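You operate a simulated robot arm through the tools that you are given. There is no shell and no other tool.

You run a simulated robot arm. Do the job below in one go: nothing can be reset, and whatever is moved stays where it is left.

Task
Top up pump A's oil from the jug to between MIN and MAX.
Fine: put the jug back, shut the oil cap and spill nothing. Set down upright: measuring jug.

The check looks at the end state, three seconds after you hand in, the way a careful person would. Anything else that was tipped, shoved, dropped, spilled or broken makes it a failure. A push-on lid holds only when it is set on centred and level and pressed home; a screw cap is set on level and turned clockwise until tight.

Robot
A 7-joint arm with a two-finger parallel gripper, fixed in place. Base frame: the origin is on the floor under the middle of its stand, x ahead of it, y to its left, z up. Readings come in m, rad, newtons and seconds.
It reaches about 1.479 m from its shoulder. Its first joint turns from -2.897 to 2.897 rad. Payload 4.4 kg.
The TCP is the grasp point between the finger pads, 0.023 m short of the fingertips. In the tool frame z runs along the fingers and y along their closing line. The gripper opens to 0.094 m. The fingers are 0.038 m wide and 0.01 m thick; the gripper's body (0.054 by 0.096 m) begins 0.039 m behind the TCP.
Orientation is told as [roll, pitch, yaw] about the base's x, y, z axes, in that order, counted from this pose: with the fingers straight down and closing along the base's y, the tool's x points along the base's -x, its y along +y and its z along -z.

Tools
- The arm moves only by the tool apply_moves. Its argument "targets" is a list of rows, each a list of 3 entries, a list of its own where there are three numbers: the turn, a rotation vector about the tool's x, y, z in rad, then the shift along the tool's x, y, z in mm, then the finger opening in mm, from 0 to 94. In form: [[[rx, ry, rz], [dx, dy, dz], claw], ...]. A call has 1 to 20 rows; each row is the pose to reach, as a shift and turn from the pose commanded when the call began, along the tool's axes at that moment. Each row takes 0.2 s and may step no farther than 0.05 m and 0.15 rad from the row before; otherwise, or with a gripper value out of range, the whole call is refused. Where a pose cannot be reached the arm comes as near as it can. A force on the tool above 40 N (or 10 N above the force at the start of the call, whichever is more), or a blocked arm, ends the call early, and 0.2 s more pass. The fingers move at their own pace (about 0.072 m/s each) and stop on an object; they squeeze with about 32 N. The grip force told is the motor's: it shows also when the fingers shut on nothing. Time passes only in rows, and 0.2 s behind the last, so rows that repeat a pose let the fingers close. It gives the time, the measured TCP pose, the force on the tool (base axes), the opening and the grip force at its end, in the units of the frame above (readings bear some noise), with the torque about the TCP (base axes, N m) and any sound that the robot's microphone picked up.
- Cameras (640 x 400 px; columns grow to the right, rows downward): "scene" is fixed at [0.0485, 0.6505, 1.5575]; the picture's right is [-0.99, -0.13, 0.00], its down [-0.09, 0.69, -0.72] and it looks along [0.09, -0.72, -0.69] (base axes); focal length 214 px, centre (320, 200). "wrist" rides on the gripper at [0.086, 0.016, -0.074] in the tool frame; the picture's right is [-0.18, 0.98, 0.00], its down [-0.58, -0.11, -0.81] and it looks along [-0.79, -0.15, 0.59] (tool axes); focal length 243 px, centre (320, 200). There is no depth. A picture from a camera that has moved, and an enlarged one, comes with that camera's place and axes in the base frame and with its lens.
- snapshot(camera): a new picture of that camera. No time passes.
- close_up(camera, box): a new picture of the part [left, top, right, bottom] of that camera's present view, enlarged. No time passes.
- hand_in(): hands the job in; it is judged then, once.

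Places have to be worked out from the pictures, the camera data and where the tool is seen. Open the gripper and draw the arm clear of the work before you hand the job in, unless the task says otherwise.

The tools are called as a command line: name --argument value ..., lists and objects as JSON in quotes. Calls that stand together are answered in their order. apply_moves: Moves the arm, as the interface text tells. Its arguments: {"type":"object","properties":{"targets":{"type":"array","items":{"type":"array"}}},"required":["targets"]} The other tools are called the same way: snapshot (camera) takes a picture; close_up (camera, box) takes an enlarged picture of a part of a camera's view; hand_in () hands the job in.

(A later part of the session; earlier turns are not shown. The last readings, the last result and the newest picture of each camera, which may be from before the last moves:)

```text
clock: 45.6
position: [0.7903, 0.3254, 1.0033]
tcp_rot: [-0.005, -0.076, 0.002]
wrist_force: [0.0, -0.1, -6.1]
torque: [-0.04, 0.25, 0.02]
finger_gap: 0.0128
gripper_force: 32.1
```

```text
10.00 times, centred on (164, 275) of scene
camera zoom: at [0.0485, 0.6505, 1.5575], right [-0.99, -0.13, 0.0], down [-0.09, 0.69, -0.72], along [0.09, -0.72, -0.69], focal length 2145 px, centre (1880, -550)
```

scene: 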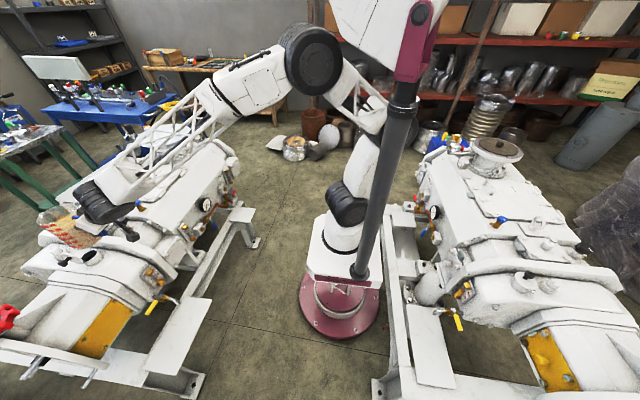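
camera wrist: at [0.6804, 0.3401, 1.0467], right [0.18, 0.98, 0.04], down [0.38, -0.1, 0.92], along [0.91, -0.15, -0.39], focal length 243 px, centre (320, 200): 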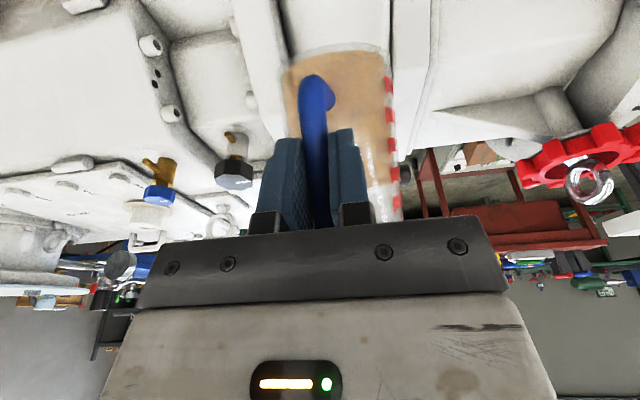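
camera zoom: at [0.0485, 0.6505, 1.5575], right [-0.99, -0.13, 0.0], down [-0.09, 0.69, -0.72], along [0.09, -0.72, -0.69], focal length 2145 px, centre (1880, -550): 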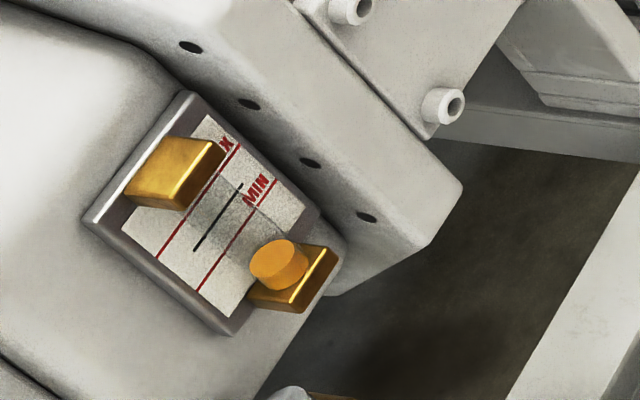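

Still no flow. Stepping to 45°.

apply_moves --targets '[[[0, 0.035, 0], [-2.3, 0, -1.4], 3], [[0, 0.07, 0], [-4.5, 0, -2.9], 3], [[0, 0.07, 0], [-4.5, 0, -2.9], 3]]'

close_up --camera "scene" --box '[56, 230, 120, 270]'

close_up --camera "scene" --box '[132, 255, 196, 295]'

```text
clock: 46.4
position: [0.7939, 0.3251, 1.0077]
tcp_rot: [-0.004, -0.007, 0.0]
wrist_force: [-0.5, -0.5, -4.7]
torque: [-0.03, 0.21, 0.01]
finger_gap: 0.0127
gripper_force: 32.0
```

```text
10.00 times, centred on (88, 250) of scene
camera zoom: at [0.0485, 0.6505, 1.5575], right [-0.99, -0.13, 0.0], down [-0.09, 0.69, -0.72], along [0.09, -0.72, -0.69], focal length 2145 px, centre (2640, -300)
```

zoom: 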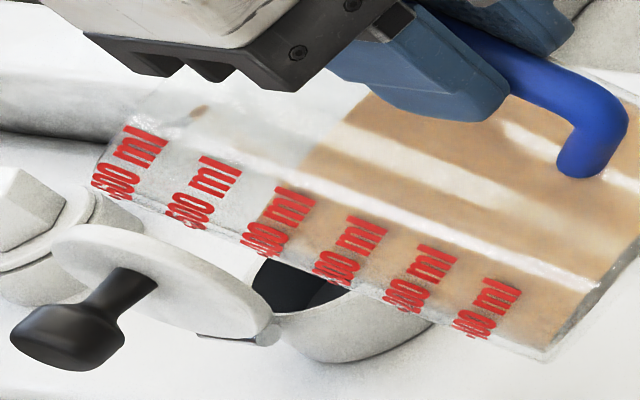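

```text
10.00 times, centred on (164, 275) of scene
camera zoom: at [0.0485, 0.6505, 1.5575], right [-0.99, -0.13, 0.0], down [-0.09, 0.69, -0.72], along [0.09, -0.72, -0.69], focal length 2145 px, centre (1880, -550)
```

zoom: 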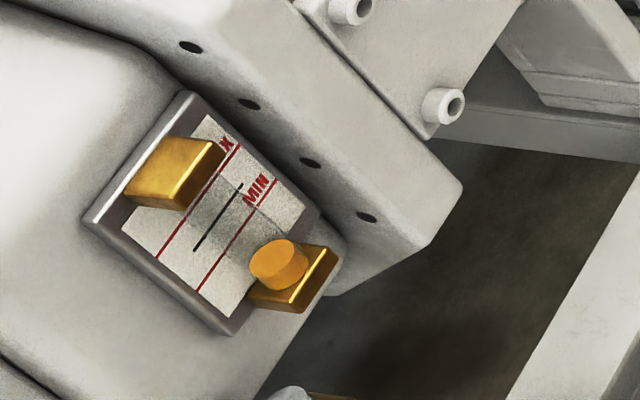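

close_up --camera "scene" --box '[60, 230, 92, 250]'

close_up --camera "wrist" --box '[260, 20, 420, 140]'

```text
16.00 times, centred on (76, 240) of scene
camera zoom: at [0.0485, 0.6505, 1.5575], right [-0.99, -0.13, 0.0], down [-0.09, 0.69, -0.72], along [0.09, -0.72, -0.69], focal length 3432 px, centre (4224, -440)
```

zoom: 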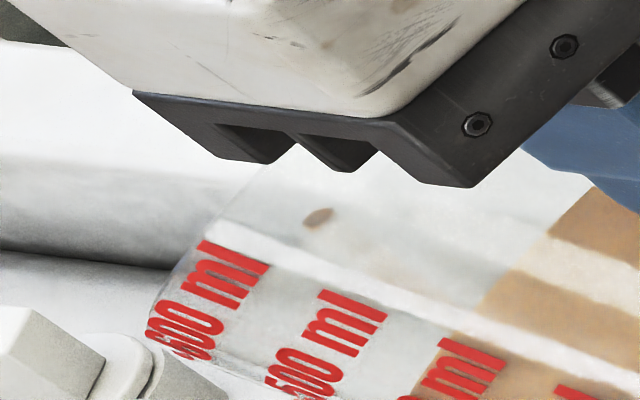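

```text
3.33 times, centred on (340, 80) of wrist
camera zoom: at [0.7084, 0.3427, 1.0816], right [0.18, 0.98, 0.0], down [0.58, -0.1, 0.81], along [0.8, -0.15, -0.59], focal length 809 px, centre (253, 600)
```

zoom: 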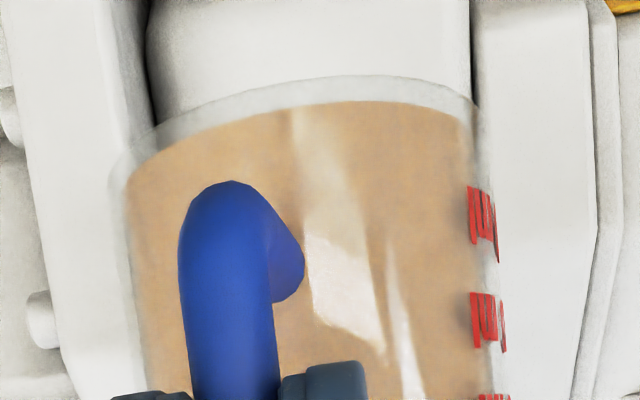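

A small oil-coloured spot has appeared near the lip, so flow may be starting. I'll hold for a moment and look again.

apply_moves --targets '[[[0, 0, 0], [0, 0, 0], 3]]'

close_up --camera "scene" --box '[56, 230, 120, 270]'

close_up --camera "scene" --box '[132, 255, 196, 295]'

```text
clock: 46.8
position: [0.7942, 0.3257, 1.0066]
tcp_rot: [-0.005, -0.007, 0.002]
wrist_force: [0.0, -1.1, -4.6]
torque: [-0.02, 0.21, 0.0]
finger_gap: 0.0128
gripper_force: 32.2
```

```text
10.00 times, centred on (88, 250) of scene
camera zoom: at [0.0485, 0.6505, 1.5575], right [-0.99, -0.13, 0.0], down [-0.09, 0.69, -0.72], along [0.09, -0.72, -0.69], focal length 2145 px, centre (2640, -300)
```

zoom: 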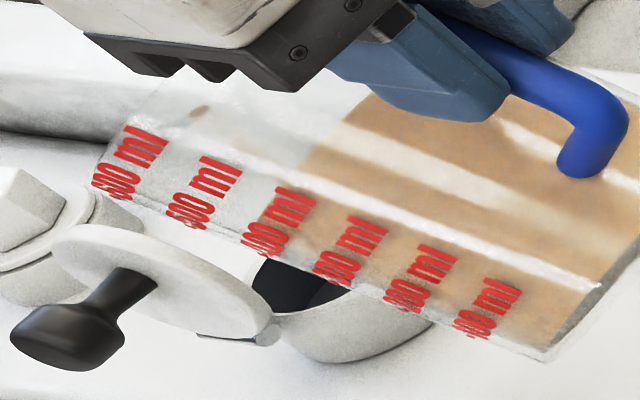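

```text
10.00 times, centred on (164, 275) of scene
camera zoom: at [0.0485, 0.6505, 1.5575], right [-0.99, -0.13, 0.0], down [-0.09, 0.69, -0.72], along [0.09, -0.72, -0.69], focal length 2145 px, centre (1880, -550)
```

zoom: 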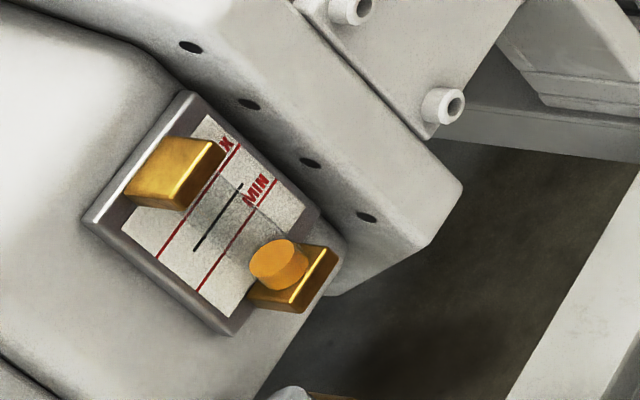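

apply_moves --targets '[[[0, 0.017, 0], [-1.9, 0, -0.6], 3], [[0, 0.035, 0], [-3.8, 0, -1.2], 3]]'

close_up --camera "scene" --box '[56, 230, 120, 270]'

close_up --camera "scene" --box '[132, 255, 196, 295]'

```text
clock: 47.4
position: [0.7986, 0.3254, 1.0098]
tcp_rot: [-0.004, 0.027, 0.002]
wrist_force: [0.4, -0.3, -4.9]
torque: [-0.04, 0.18, 0.0]
finger_gap: 0.0125
gripper_force: 31.4
```

```text
10.00 times, centred on (88, 250) of scene
camera zoom: at [0.0485, 0.6505, 1.5575], right [-0.99, -0.13, 0.0], down [-0.09, 0.69, -0.72], along [0.09, -0.72, -0.69], focal length 2145 px, centre (2640, -300)
```

zoom: 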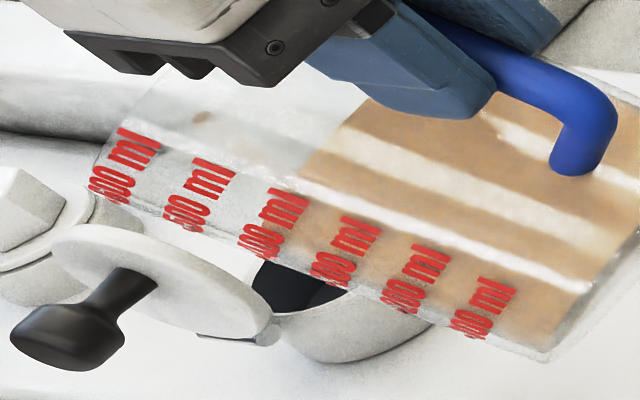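

```text
10.00 times, centred on (164, 275) of scene
camera zoom: at [0.0485, 0.6505, 1.5575], right [-0.99, -0.13, 0.0], down [-0.09, 0.69, -0.72], along [0.09, -0.72, -0.69], focal length 2145 px, centre (1880, -550)
```

zoom: 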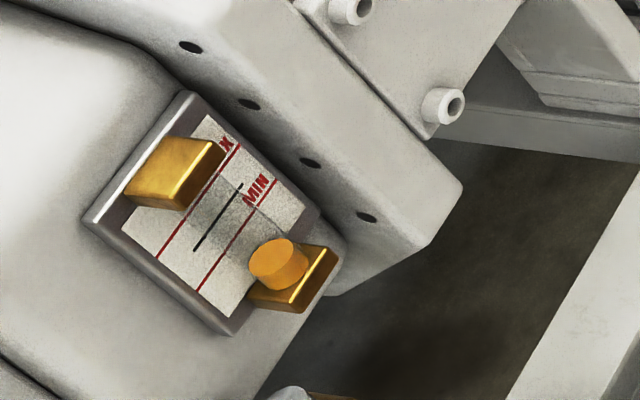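

The oil top in the sight glass seems to have moved up very slightly, so a thin flow is going in. I'll hold here for a second and measure.

apply_moves --targets '[[[0, 0, 0], [0, 0, 0], 3], [[0, 0, 0], [0, 0, 0], 3], [[0, 0, 0], [0, 0, 0], 3], [[0, 0, 0], [0, 0, 0], 3]]'

close_up --camera "scene" --box '[56, 230, 120, 270]'

close_up --camera "scene" --box '[132, 255, 196, 295]'

close_up --camera "scene" --box '[60, 230, 92, 250]'

```text
clock: 48.4
position: [0.7991, 0.3246, 1.0068]
tcp_rot: [-0.005, 0.026, 0.003]
wrist_force: [-0.7, -0.3, -5.5]
torque: [-0.03, 0.17, 0.02]
finger_gap: 0.0124
gripper_force: 31.6
```

```text
10.00 times, centred on (88, 250) of scene
camera zoom: at [0.0485, 0.6505, 1.5575], right [-0.99, -0.13, 0.0], down [-0.09, 0.69, -0.72], along [0.09, -0.72, -0.69], focal length 2145 px, centre (2640, -300)
```

zoom: 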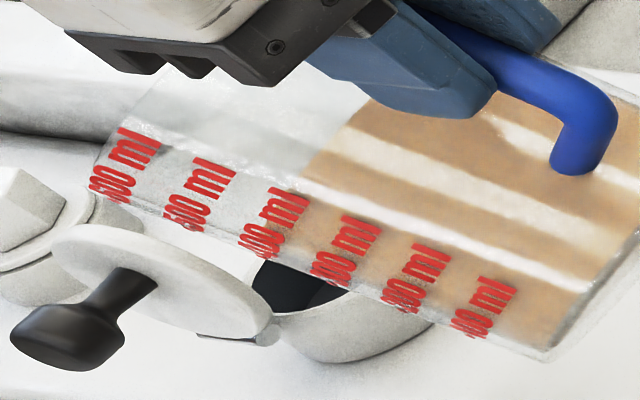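

```text
10.00 times, centred on (164, 275) of scene
camera zoom: at [0.0485, 0.6505, 1.5575], right [-0.99, -0.13, 0.0], down [-0.09, 0.69, -0.72], along [0.09, -0.72, -0.69], focal length 2145 px, centre (1880, -550)
```

zoom: 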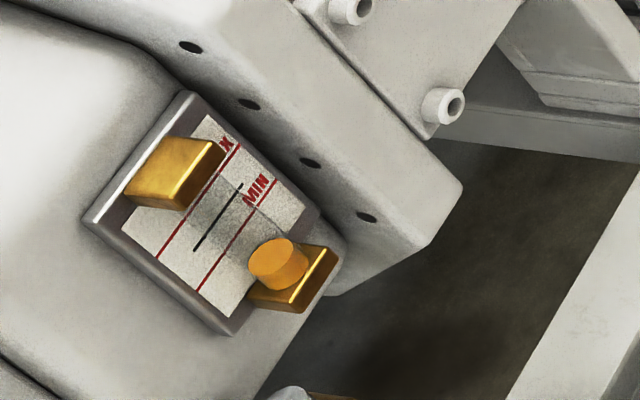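

```text
16.00 times, centred on (76, 240) of scene
camera zoom: at [0.0485, 0.6505, 1.5575], right [-0.99, -0.13, 0.0], down [-0.09, 0.69, -0.72], along [0.09, -0.72, -0.69], focal length 3432 px, centre (4224, -440)
```

zoom: 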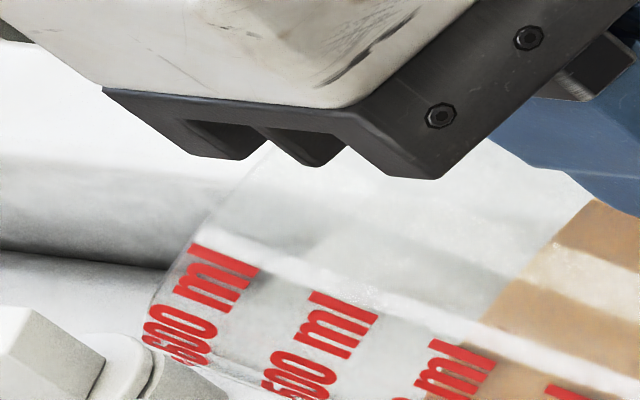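

close_up --camera "scene" --box '[145, 262, 177, 282]'

```text
16.00 times, centred on (161, 272) of scene
camera zoom: at [0.0485, 0.6505, 1.5575], right [-0.99, -0.13, 0.0], down [-0.09, 0.69, -0.72], along [0.09, -0.72, -0.69], focal length 3432 px, centre (2864, -952)
```

zoom: 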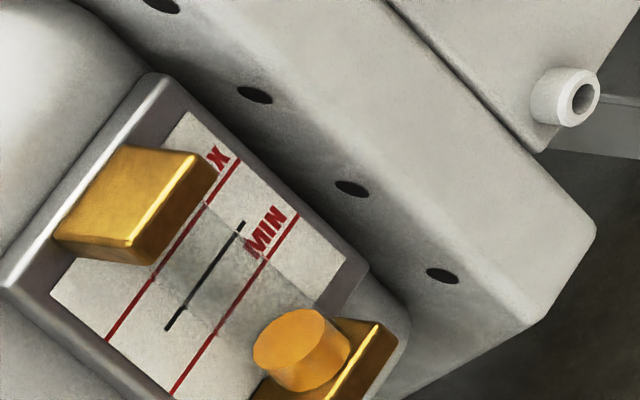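

The flow stopped by itself once the jug's level matched the tilt, so each extra degree pours a small portion. No spill is visible. The oil needs to rise roughly 27 mm to sit mid-scale, so I'll tilt on to 51° slowly.

apply_moves --targets '[[[0, 0.017, 0], [-1.1, 0, -0.8], 3], [[0, 0.035, 0], [-2.1, 0, -1.6], 3], [[0, 0.052, 0], [-3.2, 0, -2.3], 3], [[0, 0.07, 0], [-4.2, 0, -3.1], 3]]'

close_up --camera "scene" --box '[56, 230, 120, 270]'

close_up --camera "scene" --box '[145, 262, 177, 282]'

close_up --camera "scene" --box '[60, 230, 92, 250]'

```text
clock: 49.4
position: [0.8046, 0.3258, 1.0115]
tcp_rot: [-0.005, 0.099, 0.001]
wrist_force: [-0.1, 0.7, -4.5]
torque: [-0.04, 0.15, 0.02]
finger_gap: 0.0127
gripper_force: 32.4
```

```text
10.00 times, centred on (88, 250) of scene
camera zoom: at [0.0485, 0.6505, 1.5575], right [-0.99, -0.13, 0.0], down [-0.09, 0.69, -0.72], along [0.09, -0.72, -0.69], focal length 2145 px, centre (2640, -300)
```

zoom: 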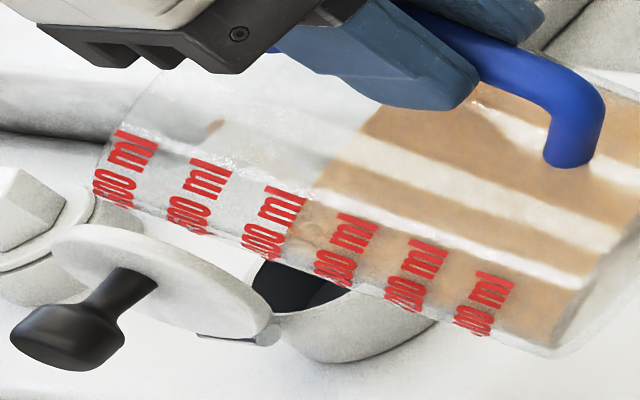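

```text
16.00 times, centred on (161, 272) of scene
camera zoom: at [0.0485, 0.6505, 1.5575], right [-0.99, -0.13, 0.0], down [-0.09, 0.69, -0.72], along [0.09, -0.72, -0.69], focal length 3432 px, centre (2864, -952)
```

zoom: 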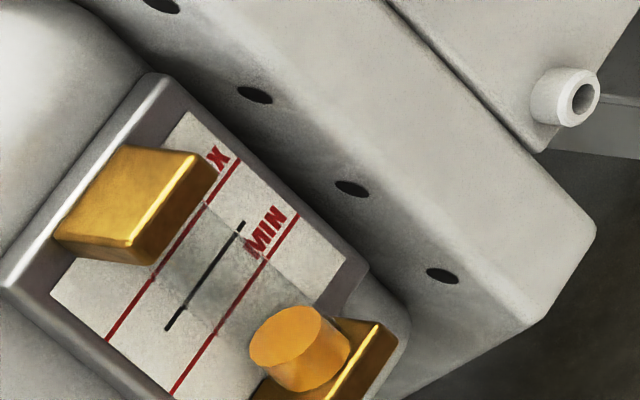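

```text
16.00 times, centred on (76, 240) of scene
camera zoom: at [0.0485, 0.6505, 1.5575], right [-0.99, -0.13, 0.0], down [-0.09, 0.69, -0.72], along [0.09, -0.72, -0.69], focal length 3432 px, centre (4224, -440)
```

zoom: 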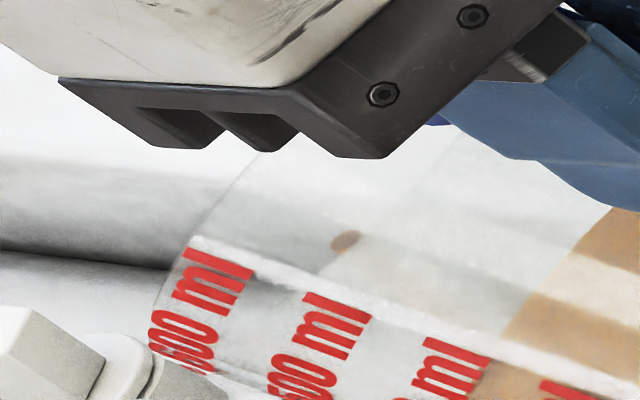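

Oil is dripping from the lip and the level in the glass is rising. Projecting the drip straight down puts it about 1 cm to the −y side of the mouth's centre, so I'll shift the jug by about 6 mm in +x and +y to centre it before pouring more.

apply_moves --targets '[[[0, 0, 0], [-3, 3, -0.3], 3], [[0, 0, 0], [-6, 6, -0.6], 3], [[0, 0, 0], [-6, 6, -0.6], 3]]'

close_up --camera "scene" --box '[56, 230, 120, 270]'

close_up --camera "scene" --box '[145, 262, 177, 282]'

snapshot --camera "wrist"

```text
clock: 50.2
position: [0.8086, 0.331, 1.0124]
tcp_rot: [-0.004, 0.098, 0.002]
wrist_force: [0.5, 0.5, -4.9]
torque: [-0.07, 0.15, -0.01]
finger_gap: 0.0127
gripper_force: 32.1
```

```text
10.00 times, centred on (88, 250) of scene
camera zoom: at [0.0485, 0.6505, 1.5575], right [-0.99, -0.13, 0.0], down [-0.09, 0.69, -0.72], along [0.09, -0.72, -0.69], focal length 2145 px, centre (2640, -300)
```

zoom: 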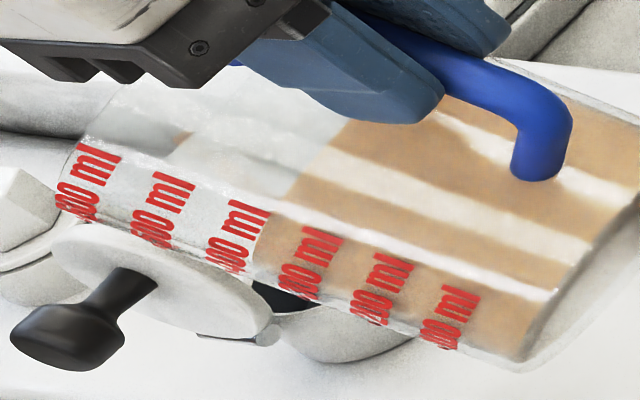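

```text
16.00 times, centred on (161, 272) of scene
camera zoom: at [0.0485, 0.6505, 1.5575], right [-0.99, -0.13, 0.0], down [-0.09, 0.69, -0.72], along [0.09, -0.72, -0.69], focal length 3432 px, centre (2864, -952)
```

zoom: 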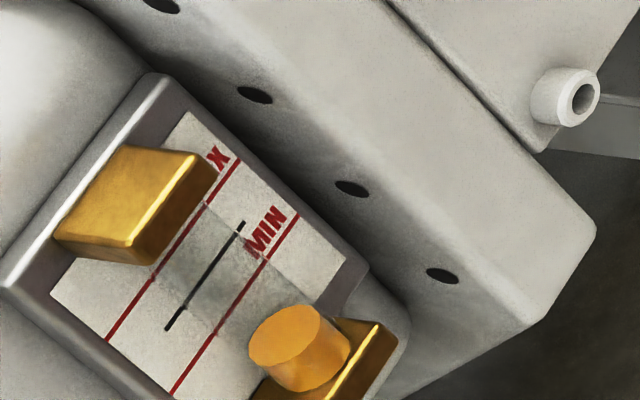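

```text
taken
camera wrist: at [0.7315, 0.3487, 1.0944], right [0.18, 0.98, -0.02], down [0.66, -0.1, 0.75], along [0.73, -0.15, -0.67], focal length 243 px, centre (320, 200)
```

wrist: 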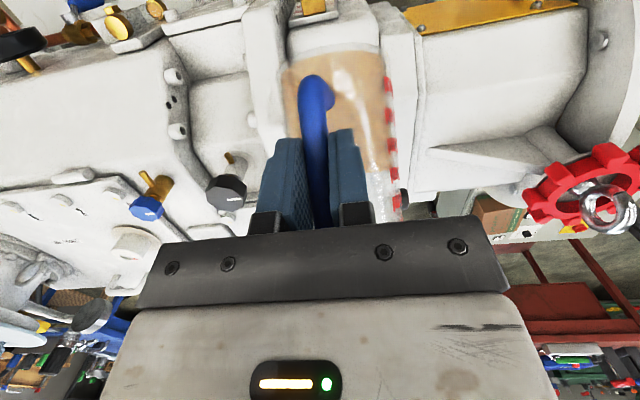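

Everything looks clean and centred. I'll tilt on from 51° to 55° slowly, keeping the lip in place.

apply_moves --targets '[[[0, 0.017, 0], [-1.2, 0, -2.2], 3], [[0, 0.035, 0], [-2.3, 0, -4.4], 3], [[0, 0.052, 0], [-3.6, 0, -6.7], 3], [[0, 0.07, 0], [-4.8, 0, -8.9], 3]]'

close_up --camera "scene" --box '[56, 230, 120, 270]'

close_up --camera "scene" --box '[145, 262, 177, 282]'

```text
clock: 51.2
position: [0.8145, 0.3313, 1.0205]
tcp_rot: [-0.006, 0.166, 0.002]
wrist_force: [0.5, -0.7, -4.7]
torque: [-0.03, 0.09, 0.03]
finger_gap: 0.0127
gripper_force: 32.2
```

```text
10.00 times, centred on (88, 250) of scene
camera zoom: at [0.0485, 0.6505, 1.5575], right [-0.99, -0.13, 0.0], down [-0.09, 0.69, -0.72], along [0.09, -0.72, -0.69], focal length 2145 px, centre (2640, -300)
```

zoom: 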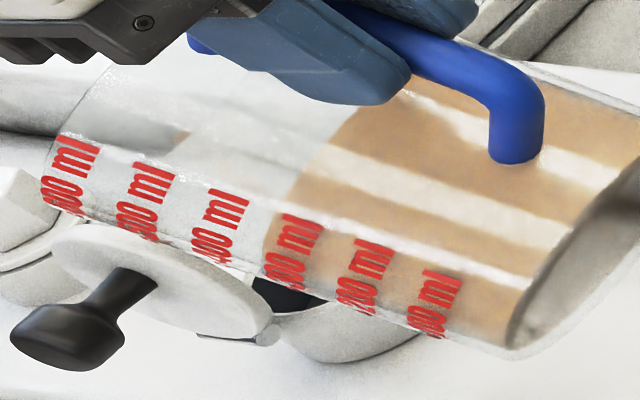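

```text
16.00 times, centred on (161, 272) of scene
camera zoom: at [0.0485, 0.6505, 1.5575], right [-0.99, -0.13, 0.0], down [-0.09, 0.69, -0.72], along [0.09, -0.72, -0.69], focal length 3432 px, centre (2864, -952)
```

zoom: 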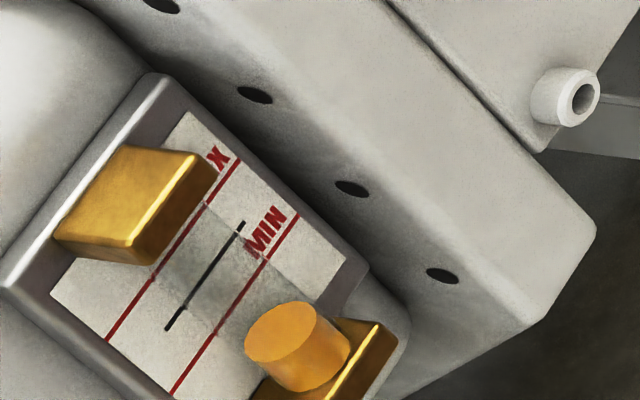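

The jug is down to about 330 ml and the sight glass rises steadily, still below MIN. Continuing to 60°.

apply_moves --targets '[[[0, 0.0175, 0], [-1.2, 0, -2.3], 3], [[0, 0.035, 0], [-2.4, 0, -4.6], 3], [[0, 0.0525, 0], [-3.5, 0, -6.9], 3], [[0, 0.07, 0], [-4.7, 0, -9.2], 3], [[0, 0.0875, 0], [-5.9, 0, -11.5], 3], [[0, 0.0875, 0], [-5.9, 0, -11.5], 3]]'

close_up --camera "scene" --box '[56, 230, 120, 270]'

close_up --camera "scene" --box '[145, 262, 177, 282]'

```text
clock: 52.6
position: [0.8218, 0.331, 1.0299]
tcp_rot: [-0.006, 0.256, 0.002]
wrist_force: [0.5, 0.1, -4.5]
torque: [-0.01, 0.05, 0.02]
finger_gap: 0.0124
gripper_force: 32.1
```

```text
10.00 times, centred on (88, 250) of scene
camera zoom: at [0.0485, 0.6505, 1.5575], right [-0.99, -0.13, 0.0], down [-0.09, 0.69, -0.72], along [0.09, -0.72, -0.69], focal length 2145 px, centre (2640, -300)
```

zoom: 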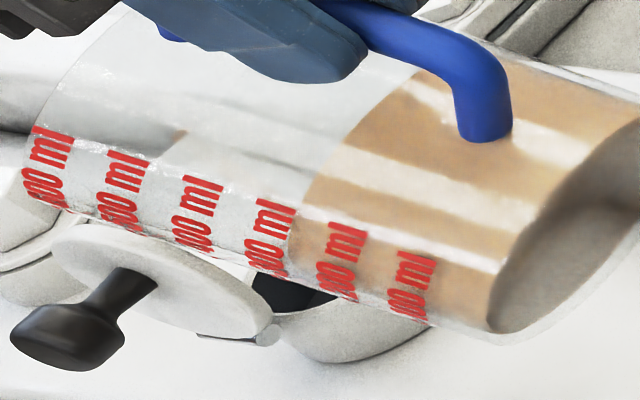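

```text
16.00 times, centred on (161, 272) of scene
camera zoom: at [0.0485, 0.6505, 1.5575], right [-0.99, -0.13, 0.0], down [-0.09, 0.69, -0.72], along [0.09, -0.72, -0.69], focal length 3432 px, centre (2864, -952)
```

zoom: 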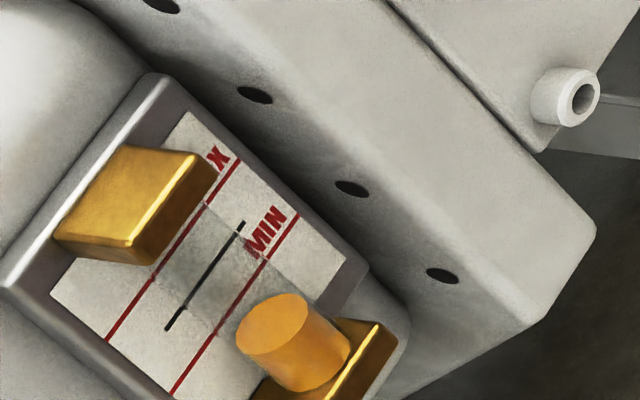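

Level is approaching MIN, with about 270 ml left in the jug. Continuing from 60° to 66°.

apply_moves --targets '[[[0, 0.0175, 0], [-1.2, 0, -2.3], 3], [[0, 0.035, 0], [-2.4, 0, -4.6], 3], [[0, 0.0525, 0], [-3.7, 0, -6.9], 3], [[0, 0.07, 0], [-4.9, 0, -9.1], 3], [[0, 0.0875, 0], [-6.1, 0, -11.4], 3], [[0, 0.105, 0], [-7.3, 0, -13.7], 3], [[0, 0.105, 0], [-7.3, 0, -13.7], 3]]'

close_up --camera "scene" --box '[56, 230, 120, 270]'

close_up --camera "scene" --box '[145, 262, 177, 282]'

```text
clock: 54.2
position: [0.8324, 0.332, 1.0407]
tcp_rot: [-0.006, 0.359, 0.001]
wrist_force: [-0.2, -0.4, -3.2]
torque: [-0.01, 0.01, -0.03]
finger_gap: 0.0125
gripper_force: 31.9
```

```text
10.00 times, centred on (88, 250) of scene
camera zoom: at [0.0485, 0.6505, 1.5575], right [-0.99, -0.13, 0.0], down [-0.09, 0.69, -0.72], along [0.09, -0.72, -0.69], focal length 2145 px, centre (2640, -300)
```

zoom: 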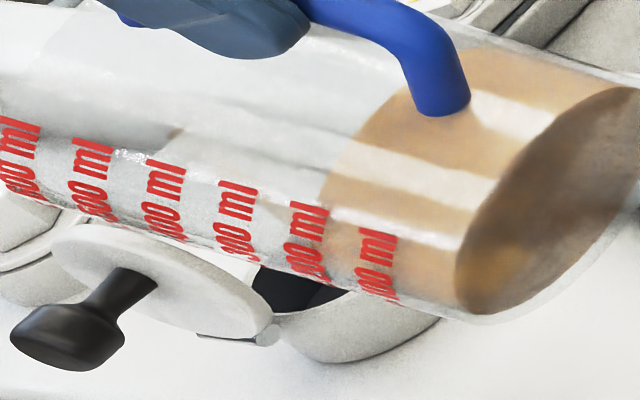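

```text
16.00 times, centred on (161, 272) of scene
camera zoom: at [0.0485, 0.6505, 1.5575], right [-0.99, -0.13, 0.0], down [-0.09, 0.69, -0.72], along [0.09, -0.72, -0.69], focal length 3432 px, centre (2864, -952)
```

zoom: 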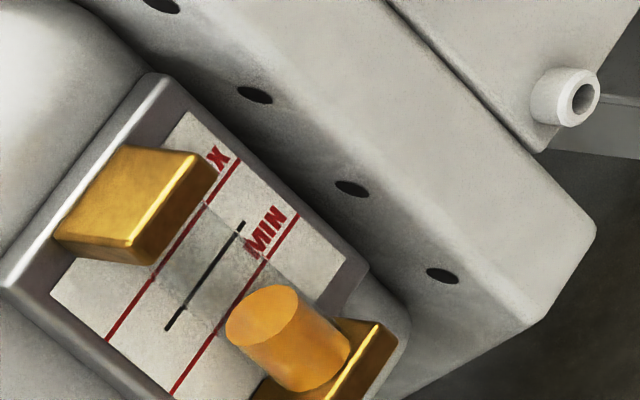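

The oil is now about level with MIN, with around 210 ml left. I want it clearly above, so I'll continue from 66° to 74°, still slowly.

apply_moves --targets '[[[0, 0.0175, 0], [-1.25, 0, -2.25], 3], [[0, 0.035, 0], [-2.5, 0, -4.5], 3], [[0, 0.0525, 0], [-3.75, 0, -6.75], 3], [[0, 0.07, 0], [-5, 0, -9], 3], [[0, 0.0875, 0], [-6.25, 0, -11.25], 3], [[0, 0.105, 0], [-7.5, 0, -13.5], 3], [[0, 0.1225, 0], [-8.75, 0, -15.75], 3], [[0, 0.14, 0], [-10, 0, -18], 3]]'

close_up --camera "scene" --box '[56, 230, 120, 270]'

close_up --camera "scene" --box '[145, 262, 177, 282]'

```text
clock: 56.0
position: [0.8484, 0.3323, 1.0552]
tcp_rot: [-0.005, 0.499, 0.0]
wrist_force: [-0.7, -0.2, -2.3]
torque: [-0.05, 0.0, 0.02]
finger_gap: 0.0125
gripper_force: 32.1
```

```text
10.00 times, centred on (88, 250) of scene
camera zoom: at [0.0485, 0.6505, 1.5575], right [-0.99, -0.13, 0.0], down [-0.09, 0.69, -0.72], along [0.09, -0.72, -0.69], focal length 2145 px, centre (2640, -300)
```

zoom: 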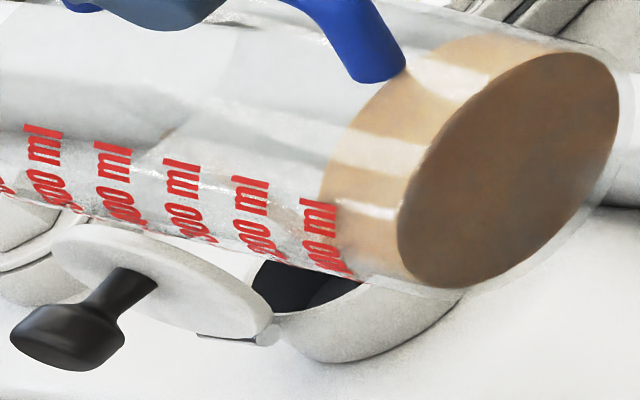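

```text
16.00 times, centred on (161, 272) of scene
camera zoom: at [0.0485, 0.6505, 1.5575], right [-0.99, -0.13, 0.0], down [-0.09, 0.69, -0.72], along [0.09, -0.72, -0.69], focal length 3432 px, centre (2864, -952)
```

zoom: 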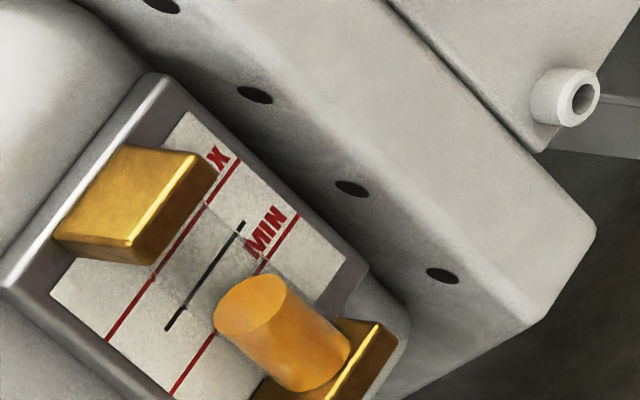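

The level is now above the MIN line in this view, but parallax leaves some doubt. I'll hold this tilt a second to let the flow settle, then re-check.

apply_moves --targets '[[[0, 0, 0], [0, 0, 0], 3], [[0, 0, 0], [0, 0, 0], 3], [[0, 0, 0], [0, 0, 0], 3], [[0, 0, 0], [0, 0, 0], 3]]'

close_up --camera "scene" --box '[56, 230, 120, 270]'

close_up --camera "scene" --box '[145, 262, 177, 282]'

snapshot --camera "wrist"

```text
clock: 57.0
position: [0.8484, 0.3327, 1.0553]
tcp_rot: [-0.006, 0.501, -0.001]
wrist_force: [0.2, -1.0, -3.0]
torque: [-0.02, -0.01, 0.0]
finger_gap: 0.0126
gripper_force: 31.8
```

```text
10.00 times, centred on (88, 250) of scene
camera zoom: at [0.0485, 0.6505, 1.5575], right [-0.99, -0.13, 0.0], down [-0.09, 0.69, -0.72], along [0.09, -0.72, -0.69], focal length 2145 px, centre (2640, -300)
```

zoom: 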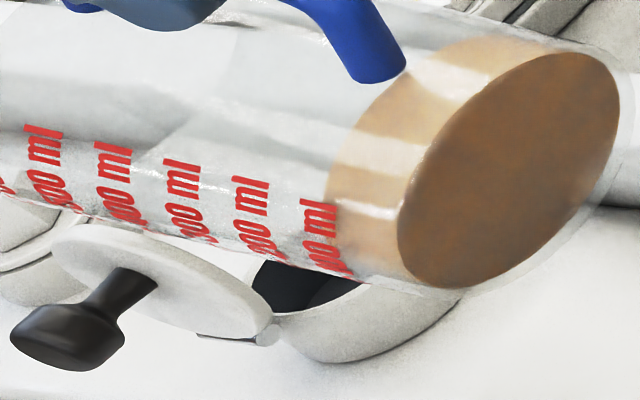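

```text
16.00 times, centred on (161, 272) of scene
camera zoom: at [0.0485, 0.6505, 1.5575], right [-0.99, -0.13, 0.0], down [-0.09, 0.69, -0.72], along [0.09, -0.72, -0.69], focal length 3432 px, centre (2864, -952)
```

zoom: 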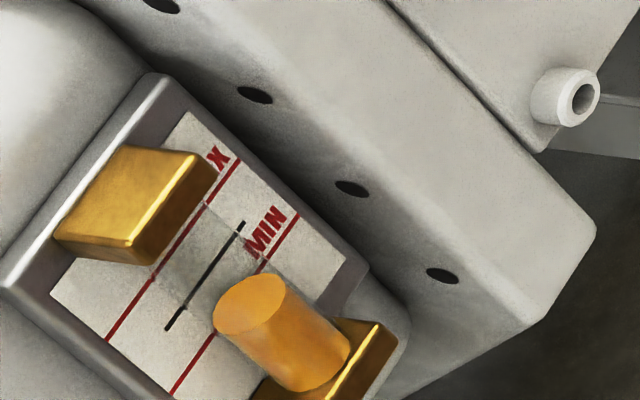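

```text
taken
camera wrist: at [0.8095, 0.35, 1.1618], right [0.16, 0.98, -0.09], down [0.9, -0.11, 0.43], along [0.41, -0.15, -0.9], focal length 243 px, centre (320, 200)
```

wrist: 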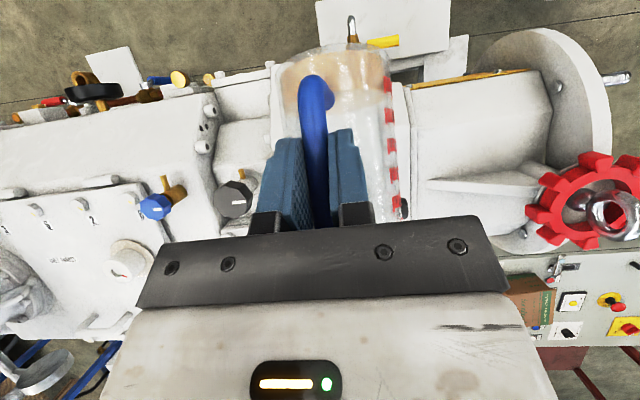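

Still tracking exactly; about 105 ml left. I'll tilt another 4° and check the arm follows and the level.

apply_moves --targets '[[[0, 0.0175, 0], [-1.24, 0, -2.26], 3], [[0, 0.035, 0], [-2.5, 0, -4.5], 3], [[0, 0.0525, 0], [-3.7, 0, -6.8], 3], [[0, 0.07, 0], [-5, 0, -9], 3], [[0, 0.07, 0], [-5, 0, -9], 3]]'

close_up --camera "scene" --box '[56, 230, 120, 270]'

close_up --camera "scene" --box '[145, 262, 177, 282]'

```text
clock: 58.2
position: [0.8571, 0.3321, 1.0603]
tcp_rot: [-0.006, 0.571, -0.001]
wrist_force: [-0.3, -0.1, -2.8]
torque: [-0.07, 0.01, 0.0]
finger_gap: 0.0125
gripper_force: 31.9
```

```text
10.00 times, centred on (88, 250) of scene
camera zoom: at [0.0485, 0.6505, 1.5575], right [-0.99, -0.13, 0.0], down [-0.09, 0.69, -0.72], along [0.09, -0.72, -0.69], focal length 2145 px, centre (2640, -300)
```

zoom: 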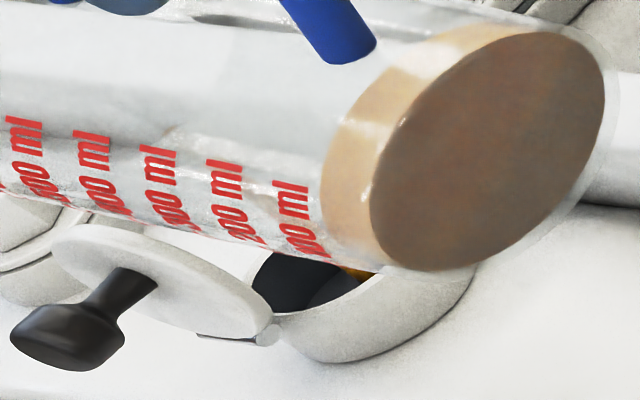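

```text
16.00 times, centred on (161, 272) of scene
camera zoom: at [0.0485, 0.6505, 1.5575], right [-0.99, -0.13, 0.0], down [-0.09, 0.69, -0.72], along [0.09, -0.72, -0.69], focal length 3432 px, centre (2864, -952)
```

zoom: 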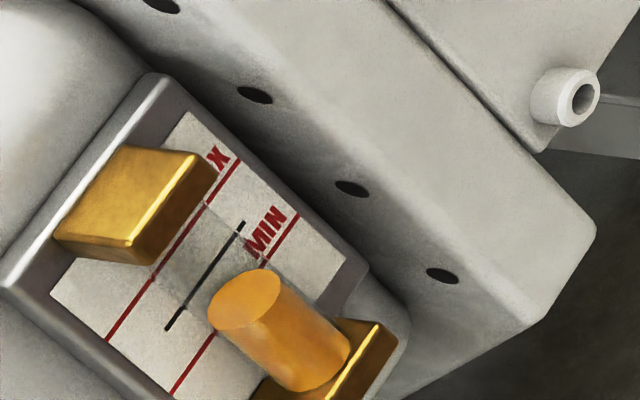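

I can see oil in the mouth near its −x side. I'll zoom in to judge where the stream lands.

close_up --camera "scene" --box '[76, 245, 108, 265]'

close_up --camera "wrist" --box '[240, 0, 440, 125]'

```text
16.00 times, centred on (92, 255) of scene
camera zoom: at [0.0485, 0.6505, 1.5575], right [-0.99, -0.13, 0.0], down [-0.09, 0.69, -0.72], along [0.09, -0.72, -0.69], focal length 3432 px, centre (3968, -680)
```

zoom: 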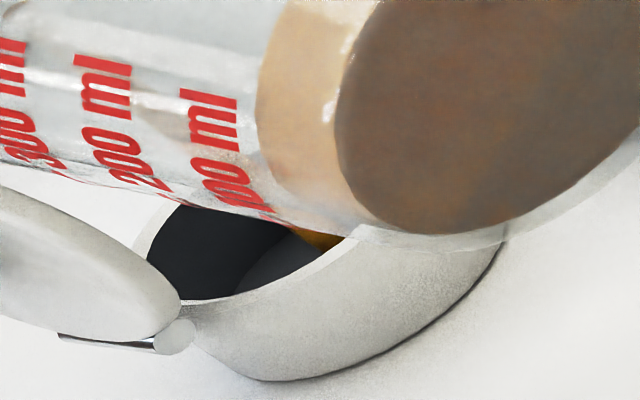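

```text
3.20 times, centred on (340, 62) of wrist
camera zoom: at [0.8256, 0.3492, 1.17], right [0.15, 0.98, -0.1], down [0.93, -0.11, 0.36], along [0.35, -0.15, -0.93], focal length 776 px, centre (256, 640)
```

zoom: 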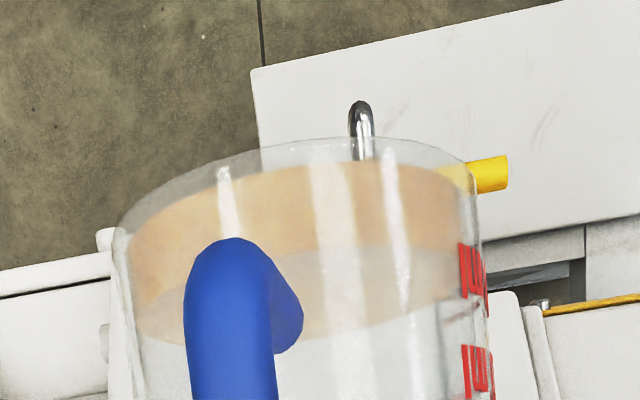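

The stream falls inside the mouth. About 80 ml remains; I'll tilt on to 84° to bring the level safely towards mid-scale.

apply_moves --targets '[[[0, 0.0175, 0], [-1.2, 0, -2.3], 3], [[0, 0.035, 0], [-2.4, 0, -4.6], 3], [[0, 0.0525, 0], [-3.6, 0, -6.9], 3], [[0, 0.07, 0], [-4.9, 0, -9.1], 3], [[0, 0.0875, 0], [-6.1, 0, -11.4], 3], [[0, 0.105, 0], [-7.3, 0, -13.7], 3], [[0, 0.105, 0], [-7.3, 0, -13.7], 3], [[0, 0.105, 0], [-7.3, 0, -13.7], 3]]'

close_up --camera "scene" --box '[56, 230, 120, 270]'

close_up --camera "scene" --box '[145, 262, 177, 282]'

close_up --camera "scene" --box '[76, 245, 108, 265]'

```text
clock: 60.0
position: [0.8703, 0.3313, 1.0679]
tcp_rot: [-0.006, 0.675, -0.001]
wrist_force: [-0.2, 0.6, -1.1]
torque: [-0.03, -0.02, 0.02]
finger_gap: 0.0123
gripper_force: 32.2
```

```text
10.00 times, centred on (88, 250) of scene
camera zoom: at [0.0485, 0.6505, 1.5575], right [-0.99, -0.13, 0.0], down [-0.09, 0.69, -0.72], along [0.09, -0.72, -0.69], focal length 2145 px, centre (2640, -300)
```

zoom: 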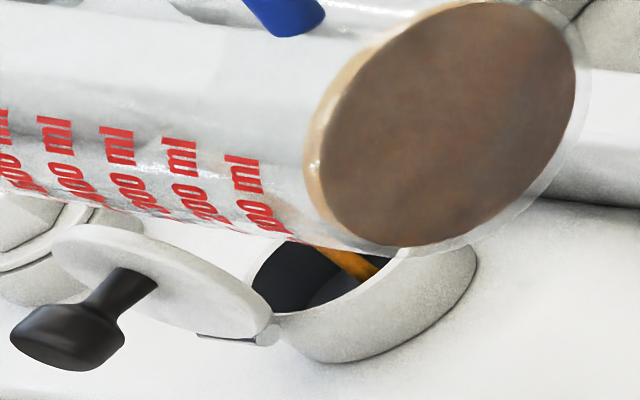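

```text
16.00 times, centred on (161, 272) of scene
camera zoom: at [0.0485, 0.6505, 1.5575], right [-0.99, -0.13, 0.0], down [-0.09, 0.69, -0.72], along [0.09, -0.72, -0.69], focal length 3432 px, centre (2864, -952)
```

zoom: 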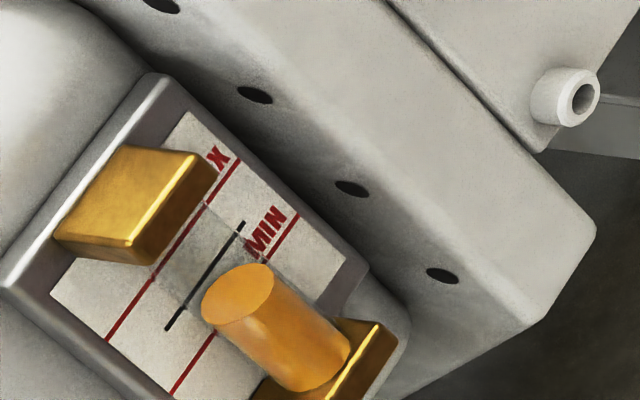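

```text
16.00 times, centred on (92, 255) of scene
camera zoom: at [0.0485, 0.6505, 1.5575], right [-0.99, -0.13, 0.0], down [-0.09, 0.69, -0.72], along [0.09, -0.72, -0.69], focal length 3432 px, centre (3968, -680)
```

zoom: 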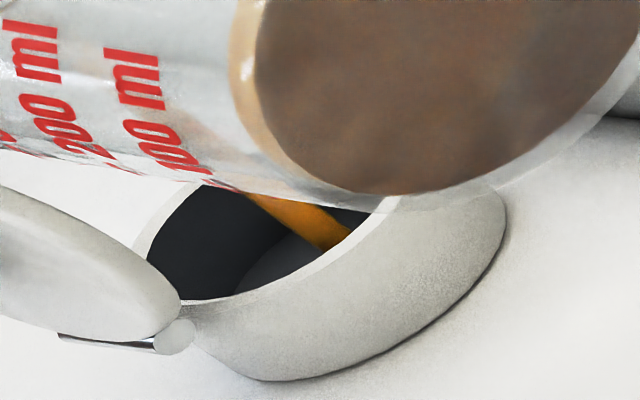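

The stream is clearly inside the mouth and the level is comfortably between the lines even allowing for parallax (roughly 6–19 mm above MIN). I'll stop here, tilting back about the lip to end the flow.

apply_moves --targets '[[[0, -0.0698, 0], [4.0, 0, 9.5], 3], [[0, -0.1396, 0], [7.3, 0, 19.3], 3], [[0, -0.2094, 0], [10.0, 0, 29.3], 3]]'

close_up --camera "scene" --box '[56, 230, 120, 270]'

close_up --camera "scene" --box '[145, 262, 177, 282]'

```text
clock: 60.8
position: [0.844, 0.3321, 1.0515]
tcp_rot: [-0.005, 0.463, -0.002]
wrist_force: [0.2, -0.6, -1.5]
torque: [-0.01, -0.02, -0.03]
finger_gap: 0.0127
gripper_force: 32.1
```

```text
10.00 times, centred on (88, 250) of scene
camera zoom: at [0.0485, 0.6505, 1.5575], right [-0.99, -0.13, 0.0], down [-0.09, 0.69, -0.72], along [0.09, -0.72, -0.69], focal length 2145 px, centre (2640, -300)
```

zoom: 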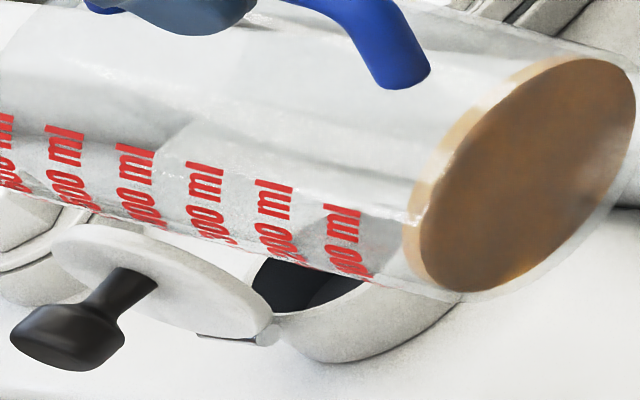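

```text
16.00 times, centred on (161, 272) of scene
camera zoom: at [0.0485, 0.6505, 1.5575], right [-0.99, -0.13, 0.0], down [-0.09, 0.69, -0.72], along [0.09, -0.72, -0.69], focal length 3432 px, centre (2864, -952)
```

zoom: 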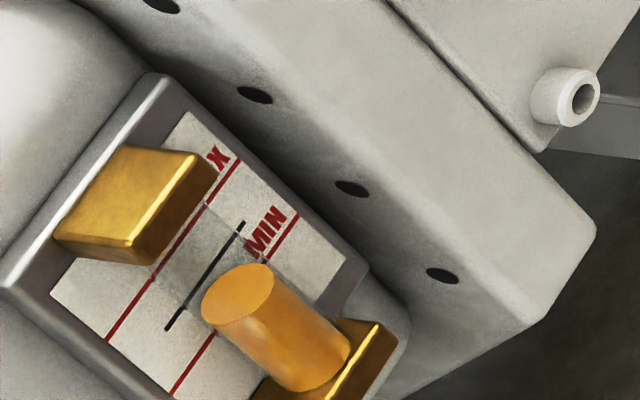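

The flow has stopped and the level holds. I'll tilt the jug back upright along the reverse path, rising clear of the mouth and lid.

apply_moves --targets '[[[0, -0.0698, 0], [5.8, 0, 5.9], 3], [[0, -0.1396, 0], [11.4, 0, 11.2], 3], [[0, -0.2094, 0], [16.3, 0, 16.7], 3], [[0, -0.2793, 0], [21.3, 0, 20.6], 3], [[0, -0.3491, 0], [25.8, 0, 24.6], 3], [[0, -0.4189, 0], [29.8, 0, 27.7], 3], [[0, -0.4887, 0], [33.2, 0, 30.9], 3], [[0, -0.5585, 0], [36.8, 0, 32.2], 3], [[0, -0.6283, 0], [39.7, 0, 33.5], 3], [[0, -0.733, 0], [42.7, 0, 35.0], 3], [[0, -0.8378, 0], [44.0, 0, 36.2], 3], [[0, -0.9425, 0], [44.0, 0, 36.7], 3], [[0, -1.0472, 0], [42.6, 0, 36.5], 3], [[0, -1.1519, 0], [39.7, 0, 35.2], 3], [[0, -1.2596, 0], [35.7, 0, 32.9], 3]]'

close_up --camera "scene" --box '[20, 195, 148, 275]'

close_up --camera "scene" --box '[145, 262, 177, 282]'

close_up --camera "scene" --box '[60, 240, 124, 280]'

```text
clock: 64.2
position: [0.8019, 0.324, 1.0056]
tcp_rot: [-0.031, -0.76, 0.017]
wrist_force: [0.9, 0.1, -0.7]
torque: [-0.01, 0.15, -0.02]
finger_gap: 0.0125
gripper_force: 31.5
stopped in row 15: the arm was blocked; the commanded pose is now the measured one
```

```text
5.00 times, centred on (84, 235) of scene
camera zoom: at [0.0485, 0.6505, 1.5575], right [-0.99, -0.13, 0.0], down [-0.09, 0.69, -0.72], along [0.09, -0.72, -0.69], focal length 1072 px, centre (1500, 25)
```

zoom: 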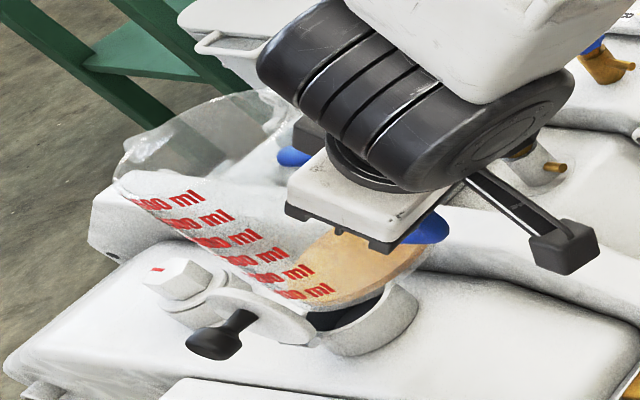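

```text
16.00 times, centred on (161, 272) of scene
camera zoom: at [0.0485, 0.6505, 1.5575], right [-0.99, -0.13, 0.0], down [-0.09, 0.69, -0.72], along [0.09, -0.72, -0.69], focal length 3432 px, centre (2864, -952)
```

zoom: 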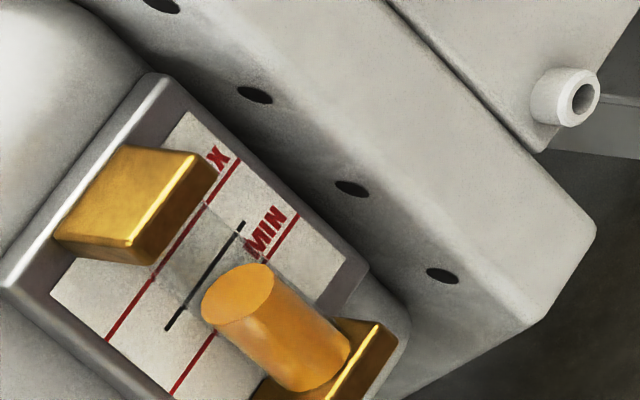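

```text
10.00 times, centred on (92, 260) of scene
camera zoom: at [0.0485, 0.6505, 1.5575], right [-0.99, -0.13, 0.0], down [-0.09, 0.69, -0.72], along [0.09, -0.72, -0.69], focal length 2145 px, centre (2600, -400)
```

zoom: 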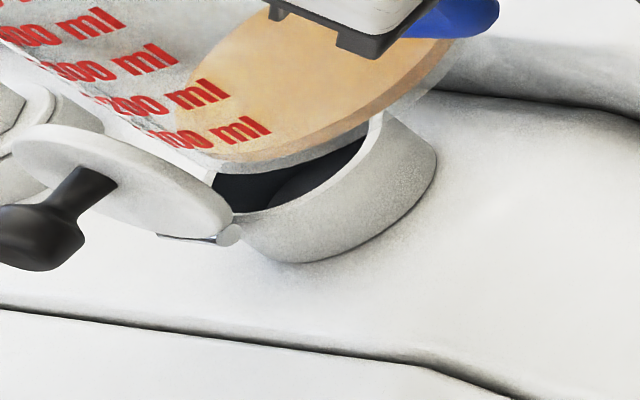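

The jug is upright, but the last row ran into a joint limit about 3 cm lower than planned, close to the lid. I'll raise it straight away with a slightly relaxed pitch, which is safe because the jug is nearly empty.

apply_moves --targets '[[[-0.0036, 0.04, 0.011], [-8, 0, -15.5], 3], [[-0.0072, 0.08, 0.022], [-16, 0, -31], 3], [[-0.0108, 0.12, 0.0337], [-23.6, 0, -46.6], 3]]'

close_up --camera "scene" --box '[20, 195, 148, 275]'

snapshot --camera "scene"

```text
clock: 65.0
position: [0.7843, 0.3297, 1.0592]
tcp_rot: [0.012, -0.644, -0.028]
wrist_force: [1.3, 0.8, 1.5]
torque: [-0.04, 0.2, 0.0]
finger_gap: 0.0122
gripper_force: 31.6
```

```text
5.00 times, centred on (84, 235) of scene
camera zoom: at [0.0485, 0.6505, 1.5575], right [-0.99, -0.13, 0.0], down [-0.09, 0.69, -0.72], along [0.09, -0.72, -0.69], focal length 1072 px, centre (1500, 25)
```

zoom: 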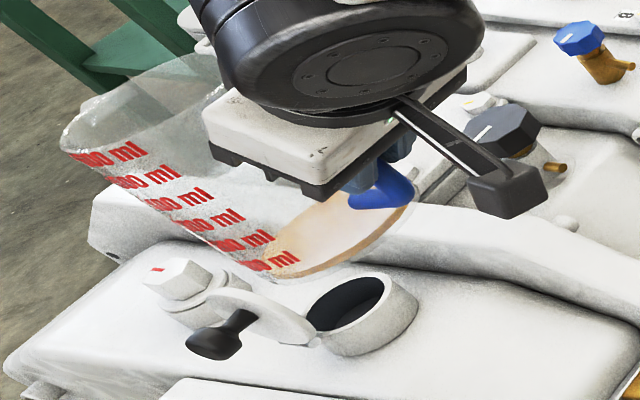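

```text
taken
```

scene: 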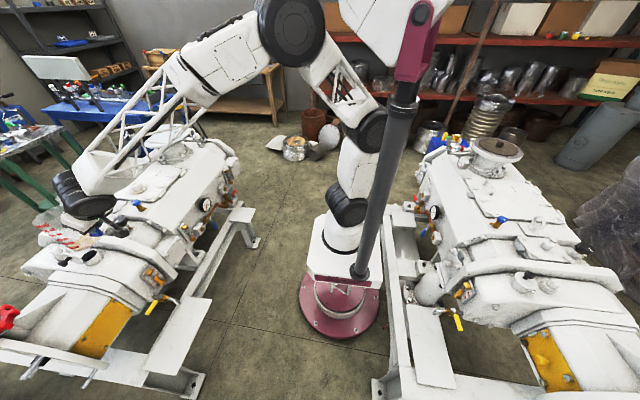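

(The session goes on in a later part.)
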